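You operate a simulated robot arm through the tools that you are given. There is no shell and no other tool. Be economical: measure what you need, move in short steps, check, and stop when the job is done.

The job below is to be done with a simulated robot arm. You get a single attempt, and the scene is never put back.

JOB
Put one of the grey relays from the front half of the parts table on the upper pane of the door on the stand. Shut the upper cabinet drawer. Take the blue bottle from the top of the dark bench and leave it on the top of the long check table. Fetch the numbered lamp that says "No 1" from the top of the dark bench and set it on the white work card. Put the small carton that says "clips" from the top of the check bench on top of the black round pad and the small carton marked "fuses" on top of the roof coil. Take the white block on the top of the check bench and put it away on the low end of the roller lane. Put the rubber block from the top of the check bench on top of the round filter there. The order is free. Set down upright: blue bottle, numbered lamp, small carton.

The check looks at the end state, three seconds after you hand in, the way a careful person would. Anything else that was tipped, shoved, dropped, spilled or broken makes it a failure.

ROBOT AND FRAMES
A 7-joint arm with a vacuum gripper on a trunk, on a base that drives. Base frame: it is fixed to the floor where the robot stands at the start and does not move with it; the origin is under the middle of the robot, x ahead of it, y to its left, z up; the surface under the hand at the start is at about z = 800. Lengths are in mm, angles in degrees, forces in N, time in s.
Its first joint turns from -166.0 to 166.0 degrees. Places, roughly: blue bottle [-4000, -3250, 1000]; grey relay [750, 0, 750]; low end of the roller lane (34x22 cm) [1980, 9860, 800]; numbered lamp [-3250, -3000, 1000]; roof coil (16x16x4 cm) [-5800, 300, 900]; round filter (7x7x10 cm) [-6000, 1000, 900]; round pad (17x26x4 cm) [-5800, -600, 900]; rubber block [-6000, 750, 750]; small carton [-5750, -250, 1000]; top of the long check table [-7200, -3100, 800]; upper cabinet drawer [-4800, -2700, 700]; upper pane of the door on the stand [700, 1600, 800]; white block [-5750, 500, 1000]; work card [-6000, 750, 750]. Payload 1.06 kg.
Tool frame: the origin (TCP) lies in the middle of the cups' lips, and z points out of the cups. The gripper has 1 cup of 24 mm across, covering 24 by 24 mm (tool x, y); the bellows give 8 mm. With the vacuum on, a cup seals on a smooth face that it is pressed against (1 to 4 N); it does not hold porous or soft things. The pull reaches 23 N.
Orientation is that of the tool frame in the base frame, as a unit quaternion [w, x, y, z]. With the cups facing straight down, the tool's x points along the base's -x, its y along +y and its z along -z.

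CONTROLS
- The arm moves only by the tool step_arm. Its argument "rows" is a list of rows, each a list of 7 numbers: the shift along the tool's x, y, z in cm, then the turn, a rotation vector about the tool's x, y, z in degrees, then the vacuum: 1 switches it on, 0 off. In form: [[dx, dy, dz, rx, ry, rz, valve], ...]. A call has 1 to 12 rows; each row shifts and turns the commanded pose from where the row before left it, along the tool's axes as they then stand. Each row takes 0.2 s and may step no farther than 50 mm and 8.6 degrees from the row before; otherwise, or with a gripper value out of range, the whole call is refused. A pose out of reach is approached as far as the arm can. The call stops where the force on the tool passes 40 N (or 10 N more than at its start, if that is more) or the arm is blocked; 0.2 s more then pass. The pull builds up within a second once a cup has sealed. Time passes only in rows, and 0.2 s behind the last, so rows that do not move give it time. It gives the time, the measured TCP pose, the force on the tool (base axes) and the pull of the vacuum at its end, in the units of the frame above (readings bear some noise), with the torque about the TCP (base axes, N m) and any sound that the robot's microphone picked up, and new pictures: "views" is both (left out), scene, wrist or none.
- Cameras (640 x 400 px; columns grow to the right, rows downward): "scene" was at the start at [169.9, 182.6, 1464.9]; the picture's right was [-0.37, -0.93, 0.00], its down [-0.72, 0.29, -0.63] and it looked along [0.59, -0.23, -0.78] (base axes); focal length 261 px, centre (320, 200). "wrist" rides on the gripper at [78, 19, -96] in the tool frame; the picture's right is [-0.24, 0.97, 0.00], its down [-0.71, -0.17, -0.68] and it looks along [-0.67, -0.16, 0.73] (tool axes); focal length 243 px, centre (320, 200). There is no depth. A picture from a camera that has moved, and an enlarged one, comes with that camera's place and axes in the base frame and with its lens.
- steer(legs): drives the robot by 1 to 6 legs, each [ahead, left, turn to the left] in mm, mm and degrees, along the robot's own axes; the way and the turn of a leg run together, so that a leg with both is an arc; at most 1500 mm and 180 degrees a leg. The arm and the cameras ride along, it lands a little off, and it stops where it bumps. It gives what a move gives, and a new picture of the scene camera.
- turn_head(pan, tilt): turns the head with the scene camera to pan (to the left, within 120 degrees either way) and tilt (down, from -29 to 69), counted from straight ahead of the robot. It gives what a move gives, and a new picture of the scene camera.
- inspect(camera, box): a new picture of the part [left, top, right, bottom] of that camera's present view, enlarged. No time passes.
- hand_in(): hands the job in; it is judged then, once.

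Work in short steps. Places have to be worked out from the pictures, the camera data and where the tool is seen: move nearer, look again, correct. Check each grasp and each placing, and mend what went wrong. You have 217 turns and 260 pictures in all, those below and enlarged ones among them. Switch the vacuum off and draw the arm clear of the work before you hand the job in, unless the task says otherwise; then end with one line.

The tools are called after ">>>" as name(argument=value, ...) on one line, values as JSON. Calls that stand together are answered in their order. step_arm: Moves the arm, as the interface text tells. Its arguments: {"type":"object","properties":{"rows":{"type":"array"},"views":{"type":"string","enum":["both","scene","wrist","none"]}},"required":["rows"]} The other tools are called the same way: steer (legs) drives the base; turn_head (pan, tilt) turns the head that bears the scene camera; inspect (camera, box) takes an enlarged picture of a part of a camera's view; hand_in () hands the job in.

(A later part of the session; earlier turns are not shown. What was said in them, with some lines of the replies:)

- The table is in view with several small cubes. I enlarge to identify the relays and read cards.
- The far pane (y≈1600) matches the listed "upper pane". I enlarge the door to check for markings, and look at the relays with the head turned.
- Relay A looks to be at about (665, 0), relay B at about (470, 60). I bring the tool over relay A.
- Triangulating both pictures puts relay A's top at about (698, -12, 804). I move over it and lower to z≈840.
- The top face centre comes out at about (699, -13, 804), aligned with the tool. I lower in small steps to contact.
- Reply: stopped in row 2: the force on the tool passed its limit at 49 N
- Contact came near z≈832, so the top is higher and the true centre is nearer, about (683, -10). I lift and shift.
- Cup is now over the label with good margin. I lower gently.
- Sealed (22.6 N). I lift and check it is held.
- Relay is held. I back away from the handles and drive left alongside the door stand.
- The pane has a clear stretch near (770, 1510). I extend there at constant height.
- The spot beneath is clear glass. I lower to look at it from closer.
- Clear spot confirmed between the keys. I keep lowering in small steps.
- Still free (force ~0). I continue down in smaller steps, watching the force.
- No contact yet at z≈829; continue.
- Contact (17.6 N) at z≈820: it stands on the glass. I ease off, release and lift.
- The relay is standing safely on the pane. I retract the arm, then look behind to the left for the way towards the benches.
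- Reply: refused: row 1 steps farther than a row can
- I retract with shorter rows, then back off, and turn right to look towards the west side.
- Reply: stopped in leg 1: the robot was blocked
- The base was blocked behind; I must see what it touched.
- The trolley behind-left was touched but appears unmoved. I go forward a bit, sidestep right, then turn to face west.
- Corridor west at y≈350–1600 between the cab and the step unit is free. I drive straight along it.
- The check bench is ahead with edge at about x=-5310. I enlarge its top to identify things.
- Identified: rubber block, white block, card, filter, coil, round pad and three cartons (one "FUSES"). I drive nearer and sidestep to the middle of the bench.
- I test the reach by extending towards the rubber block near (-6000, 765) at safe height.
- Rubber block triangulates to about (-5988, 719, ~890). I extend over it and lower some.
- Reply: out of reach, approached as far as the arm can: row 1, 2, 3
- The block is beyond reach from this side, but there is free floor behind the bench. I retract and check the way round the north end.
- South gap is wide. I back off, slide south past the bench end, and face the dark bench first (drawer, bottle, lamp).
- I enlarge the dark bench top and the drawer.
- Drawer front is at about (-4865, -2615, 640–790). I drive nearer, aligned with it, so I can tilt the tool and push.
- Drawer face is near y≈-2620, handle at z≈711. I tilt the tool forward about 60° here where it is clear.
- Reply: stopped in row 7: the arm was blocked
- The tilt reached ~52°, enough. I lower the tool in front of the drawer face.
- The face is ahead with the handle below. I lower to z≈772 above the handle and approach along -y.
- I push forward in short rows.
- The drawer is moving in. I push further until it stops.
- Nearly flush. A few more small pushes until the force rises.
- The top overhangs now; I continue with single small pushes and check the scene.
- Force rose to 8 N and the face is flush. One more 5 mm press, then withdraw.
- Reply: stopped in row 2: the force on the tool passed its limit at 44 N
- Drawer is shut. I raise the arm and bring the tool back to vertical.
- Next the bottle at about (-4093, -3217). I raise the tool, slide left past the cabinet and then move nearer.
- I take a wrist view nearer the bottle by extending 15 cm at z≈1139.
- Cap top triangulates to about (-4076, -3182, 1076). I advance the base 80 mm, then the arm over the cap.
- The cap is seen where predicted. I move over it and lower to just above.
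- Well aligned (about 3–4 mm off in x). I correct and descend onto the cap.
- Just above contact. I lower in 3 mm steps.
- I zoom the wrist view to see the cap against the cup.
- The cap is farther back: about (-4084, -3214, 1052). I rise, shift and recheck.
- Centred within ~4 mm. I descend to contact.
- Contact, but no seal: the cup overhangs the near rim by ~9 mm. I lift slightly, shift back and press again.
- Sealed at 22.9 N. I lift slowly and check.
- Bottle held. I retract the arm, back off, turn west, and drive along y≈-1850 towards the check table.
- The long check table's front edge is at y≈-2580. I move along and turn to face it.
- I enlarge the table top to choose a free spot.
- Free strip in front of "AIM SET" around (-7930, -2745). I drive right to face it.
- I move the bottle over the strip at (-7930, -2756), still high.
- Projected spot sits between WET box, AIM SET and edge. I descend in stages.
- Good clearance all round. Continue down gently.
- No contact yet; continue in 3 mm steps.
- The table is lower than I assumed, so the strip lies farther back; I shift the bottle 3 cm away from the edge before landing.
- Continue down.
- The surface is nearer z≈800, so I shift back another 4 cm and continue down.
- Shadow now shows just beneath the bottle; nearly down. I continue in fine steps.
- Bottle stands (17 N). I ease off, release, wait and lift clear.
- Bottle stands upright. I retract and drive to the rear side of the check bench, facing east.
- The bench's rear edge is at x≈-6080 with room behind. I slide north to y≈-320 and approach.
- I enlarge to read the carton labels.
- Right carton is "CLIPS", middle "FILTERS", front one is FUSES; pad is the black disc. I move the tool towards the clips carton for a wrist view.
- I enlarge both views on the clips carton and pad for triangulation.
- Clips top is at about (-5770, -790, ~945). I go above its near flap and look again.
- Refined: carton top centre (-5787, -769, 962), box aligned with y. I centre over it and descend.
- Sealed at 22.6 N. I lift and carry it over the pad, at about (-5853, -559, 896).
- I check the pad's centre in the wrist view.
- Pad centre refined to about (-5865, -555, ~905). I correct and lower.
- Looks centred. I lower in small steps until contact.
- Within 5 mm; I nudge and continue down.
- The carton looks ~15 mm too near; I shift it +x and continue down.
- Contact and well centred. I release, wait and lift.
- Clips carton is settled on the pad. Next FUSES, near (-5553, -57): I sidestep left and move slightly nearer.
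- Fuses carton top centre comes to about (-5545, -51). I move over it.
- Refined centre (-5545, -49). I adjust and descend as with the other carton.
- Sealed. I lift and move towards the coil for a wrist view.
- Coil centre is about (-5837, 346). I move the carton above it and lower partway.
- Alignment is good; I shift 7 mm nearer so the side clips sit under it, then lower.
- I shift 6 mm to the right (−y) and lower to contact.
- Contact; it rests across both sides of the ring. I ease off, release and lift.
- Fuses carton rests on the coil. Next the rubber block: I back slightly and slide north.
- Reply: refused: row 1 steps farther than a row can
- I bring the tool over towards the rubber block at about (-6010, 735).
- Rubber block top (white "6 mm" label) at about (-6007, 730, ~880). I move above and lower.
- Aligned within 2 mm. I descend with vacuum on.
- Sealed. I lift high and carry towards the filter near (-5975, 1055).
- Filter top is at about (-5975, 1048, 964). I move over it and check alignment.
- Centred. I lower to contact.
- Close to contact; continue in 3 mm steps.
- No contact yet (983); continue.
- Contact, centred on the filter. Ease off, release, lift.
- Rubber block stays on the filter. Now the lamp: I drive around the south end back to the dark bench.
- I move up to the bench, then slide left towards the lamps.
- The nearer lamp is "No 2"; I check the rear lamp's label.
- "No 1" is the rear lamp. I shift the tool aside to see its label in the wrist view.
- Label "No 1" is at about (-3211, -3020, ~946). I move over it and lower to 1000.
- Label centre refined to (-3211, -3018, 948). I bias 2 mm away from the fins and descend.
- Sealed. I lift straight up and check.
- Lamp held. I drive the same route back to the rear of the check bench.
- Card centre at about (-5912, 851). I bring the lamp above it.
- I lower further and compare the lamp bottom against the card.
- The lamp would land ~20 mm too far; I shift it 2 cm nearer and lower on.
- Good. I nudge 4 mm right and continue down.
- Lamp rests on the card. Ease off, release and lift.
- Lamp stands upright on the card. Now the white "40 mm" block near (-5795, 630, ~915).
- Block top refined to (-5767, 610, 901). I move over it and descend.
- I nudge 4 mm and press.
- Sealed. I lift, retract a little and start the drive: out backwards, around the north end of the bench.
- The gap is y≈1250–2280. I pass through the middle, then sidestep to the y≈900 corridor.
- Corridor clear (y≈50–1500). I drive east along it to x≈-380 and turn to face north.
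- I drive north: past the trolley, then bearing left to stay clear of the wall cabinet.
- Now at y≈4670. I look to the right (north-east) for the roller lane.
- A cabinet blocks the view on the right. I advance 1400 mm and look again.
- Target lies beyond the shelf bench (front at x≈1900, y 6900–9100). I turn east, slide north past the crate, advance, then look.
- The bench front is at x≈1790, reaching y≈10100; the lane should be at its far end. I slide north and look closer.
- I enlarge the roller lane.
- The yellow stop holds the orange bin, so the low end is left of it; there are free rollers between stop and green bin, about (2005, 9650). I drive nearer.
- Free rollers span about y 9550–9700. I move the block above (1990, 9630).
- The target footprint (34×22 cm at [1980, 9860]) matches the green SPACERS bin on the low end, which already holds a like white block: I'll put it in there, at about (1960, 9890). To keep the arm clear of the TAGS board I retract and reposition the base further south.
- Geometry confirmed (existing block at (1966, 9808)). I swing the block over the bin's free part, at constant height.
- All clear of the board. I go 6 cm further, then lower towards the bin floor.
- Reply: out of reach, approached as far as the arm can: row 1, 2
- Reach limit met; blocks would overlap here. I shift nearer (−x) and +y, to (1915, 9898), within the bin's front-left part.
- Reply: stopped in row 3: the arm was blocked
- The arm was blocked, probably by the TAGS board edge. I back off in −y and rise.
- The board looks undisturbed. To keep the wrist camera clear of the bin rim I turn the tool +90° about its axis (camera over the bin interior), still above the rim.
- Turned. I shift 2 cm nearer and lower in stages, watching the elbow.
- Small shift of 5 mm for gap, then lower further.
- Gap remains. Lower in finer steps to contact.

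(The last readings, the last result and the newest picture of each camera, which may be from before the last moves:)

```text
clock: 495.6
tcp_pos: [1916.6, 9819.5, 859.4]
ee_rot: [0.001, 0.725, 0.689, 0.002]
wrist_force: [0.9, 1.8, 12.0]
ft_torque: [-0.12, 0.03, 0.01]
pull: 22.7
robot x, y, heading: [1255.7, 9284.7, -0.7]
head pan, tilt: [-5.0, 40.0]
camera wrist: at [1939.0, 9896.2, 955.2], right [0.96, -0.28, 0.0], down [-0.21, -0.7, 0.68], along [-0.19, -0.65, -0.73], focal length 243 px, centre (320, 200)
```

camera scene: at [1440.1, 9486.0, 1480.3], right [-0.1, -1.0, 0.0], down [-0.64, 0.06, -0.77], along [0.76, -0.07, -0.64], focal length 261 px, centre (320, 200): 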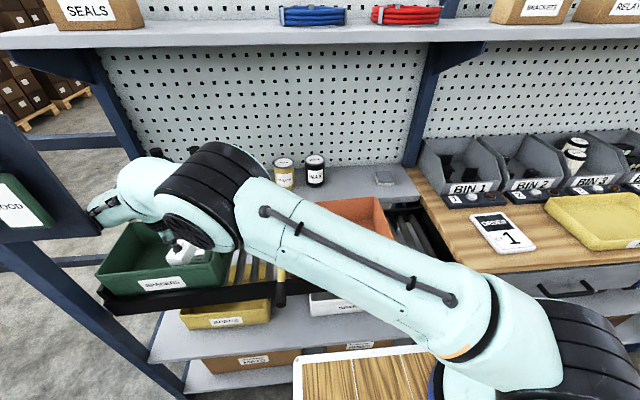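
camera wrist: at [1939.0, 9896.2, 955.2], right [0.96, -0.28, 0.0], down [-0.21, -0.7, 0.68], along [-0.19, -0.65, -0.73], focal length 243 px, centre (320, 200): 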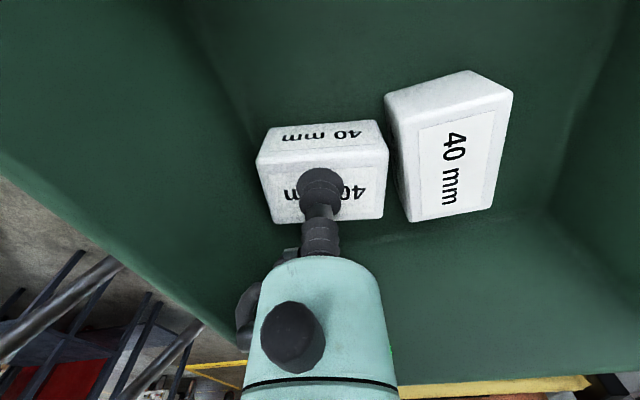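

The block is on the bin floor (12 N). I release, wait and lift straight up.

>>> step_arm(rows=[[0, 0, 0, 0, 0, 0, 0], [0, 0, 0, 0, 0, 0, 0], [0, 0, 0, 0, 0, 0, 0], [0, 0, -0.5, 0, 0, 0, 0], [0, 0, -2, 0, 0, 0, 0], [0, 0, -4, 0, 0, 0, 0], [0, 0, -4, 0, 0, 0, 0], [0, 0, -4, 0, 0, 0, 0], [0, 0, -4, 0, 0, 0, 0]], views="both")

```text
clock: 497.6
tcp_pos: [1915.4, 9818.1, 1044.5]
ee_rot: [0.001, 0.725, 0.689, 0.001]
wrist_force: [0.9, 0.6, -0.2]
ft_torque: [-0.03, 0.02, -0.02]
pull: 0.0
robot x, y, heading: [1259.0, 9282.5, -0.5]
head pan, tilt: [-5.0, 40.0]
camera scene: at [1440.3, 9486.3, 1480.2], right [-0.1, -1.0, 0.0], down [-0.64, 0.06, -0.77], along [0.76, -0.07, -0.64], focal length 261 px, centre (320, 200)
camera wrist: at [1938.8, 9895.7, 1139.2], right [0.96, -0.28, 0.0], down [-0.21, -0.7, 0.68], along [-0.19, -0.66, -0.73], focal length 243 px, centre (320, 200)
```

scene: 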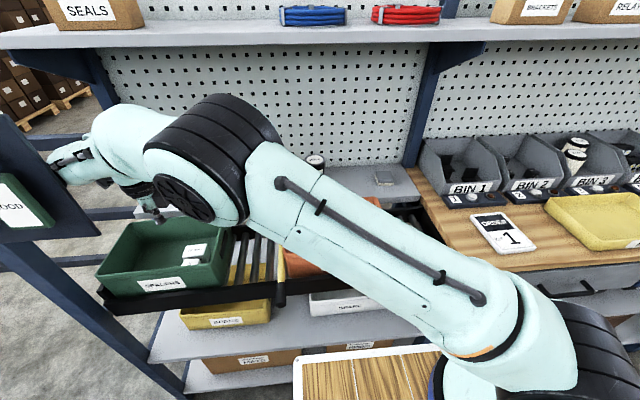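
wrist: 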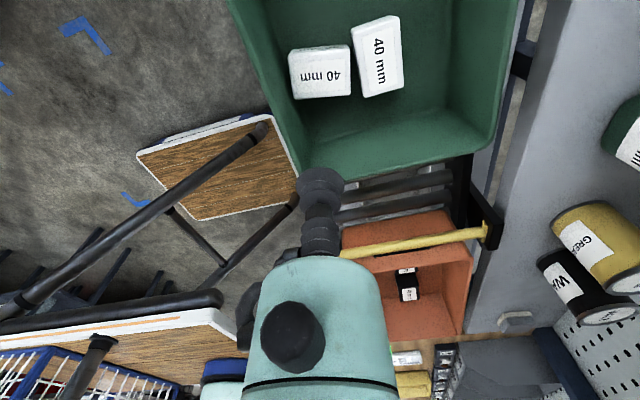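

Both blocks lie flat in the bin. I draw the arm clear (up, south and back) and reverse the base a little.

>>> step_arm(rows=[[0, 0, -3, 0, 0, 0, 0], [-4, 0, -2, 0, 0, 0, 0], [-4.5, 0, 0, 0, 0, 0, 0], [-4.5, 0, 0, 0, 0, 0, 0], [-4.5, 0, 0, 0, 0, 0, 0], [-4.5, -1, 0, 0, 0, 0, 0], [-4.5, -1, 0, 0, 0, 0, 0], [-4, -2, 0, 0, 0, 0, 0]], views="none")

>>> steer(legs=[[-450, 0, 0]])

>>> turn_head(pan=30, tilt=30)

```text
clock: 499.4
tcp_pos: [1860.1, 9513.9, 1091.0]
ee_rot: [-0.001, 0.725, 0.689, 0.001]
wrist_force: [0.4, 0.5, -0.3]
ft_torque: [-0.03, 0.01, 0.03]
pull: 0.0
robot x, y, heading: [1255.9, 9285.2, -0.3]
head pan, tilt: [-5.0, 40.0]
```

```text
clock: 502.1
tcp_pos: [1410.3, 9520.5, 1092.0]
ee_rot: [0.001, 0.724, 0.69, 0.003]
wrist_force: [-0.1, 0.2, -0.3]
ft_torque: [0.01, 0.0, -0.02]
pull: 0.0
robot x, y, heading: [803.4, 9286.8, -0.1]
head pan, tilt: [-5.0, 40.0]
camera scene: at [989.7, 9489.6, 1480.3], right [-0.09, -1.0, 0.0], down [-0.64, 0.06, -0.77], along [0.76, -0.07, -0.64], focal length 261 px, centre (320, 200)
```

scene: 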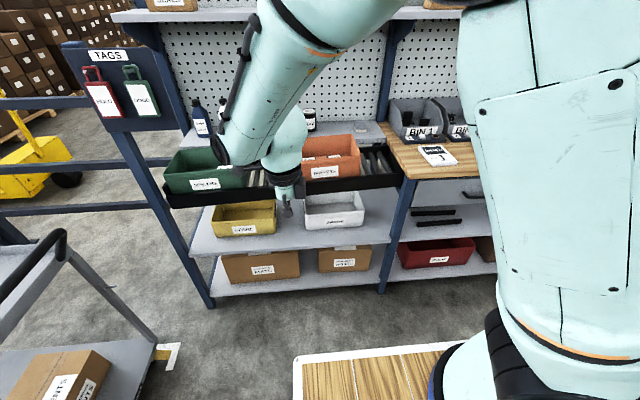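

```text
clock: 503.1
tcp_pos: [1409.5, 9520.5, 1092.7]
ee_rot: [-0.001, 0.724, 0.69, 0.001]
wrist_force: [0.7, 0.0, 0.0]
ft_torque: [0.01, 0.04, 0.03]
pull: 0.0
robot x, y, heading: [803.1, 9284.0, -0.3]
head pan, tilt: [30.0, 30.0]
camera scene: at [983.7, 9542.2, 1495.6], right [0.49, -0.87, 0.0], down [-0.43, -0.25, -0.87], along [0.75, 0.43, -0.5], focal length 261 px, centre (320, 200)
```

scene: 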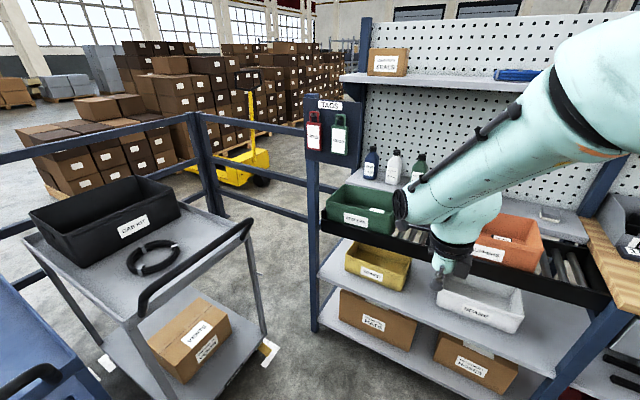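

Nothing is disturbed here, the vacuum is off and the arm is clear. All parts of the job are done, so I hand in.

>>> hand_in()

```text
The job is handed in.
```

I finished every part of the job and handed it in. The white block went into the green SPACERS bin on the low end of the roller lane, because that bin's footprint matches the listed spot. While driving, the base once bumped the grey trolley near the door stand, and the arm later stopped against what I took to be the TAGS board by the lane. Neither looked moved afterwards.
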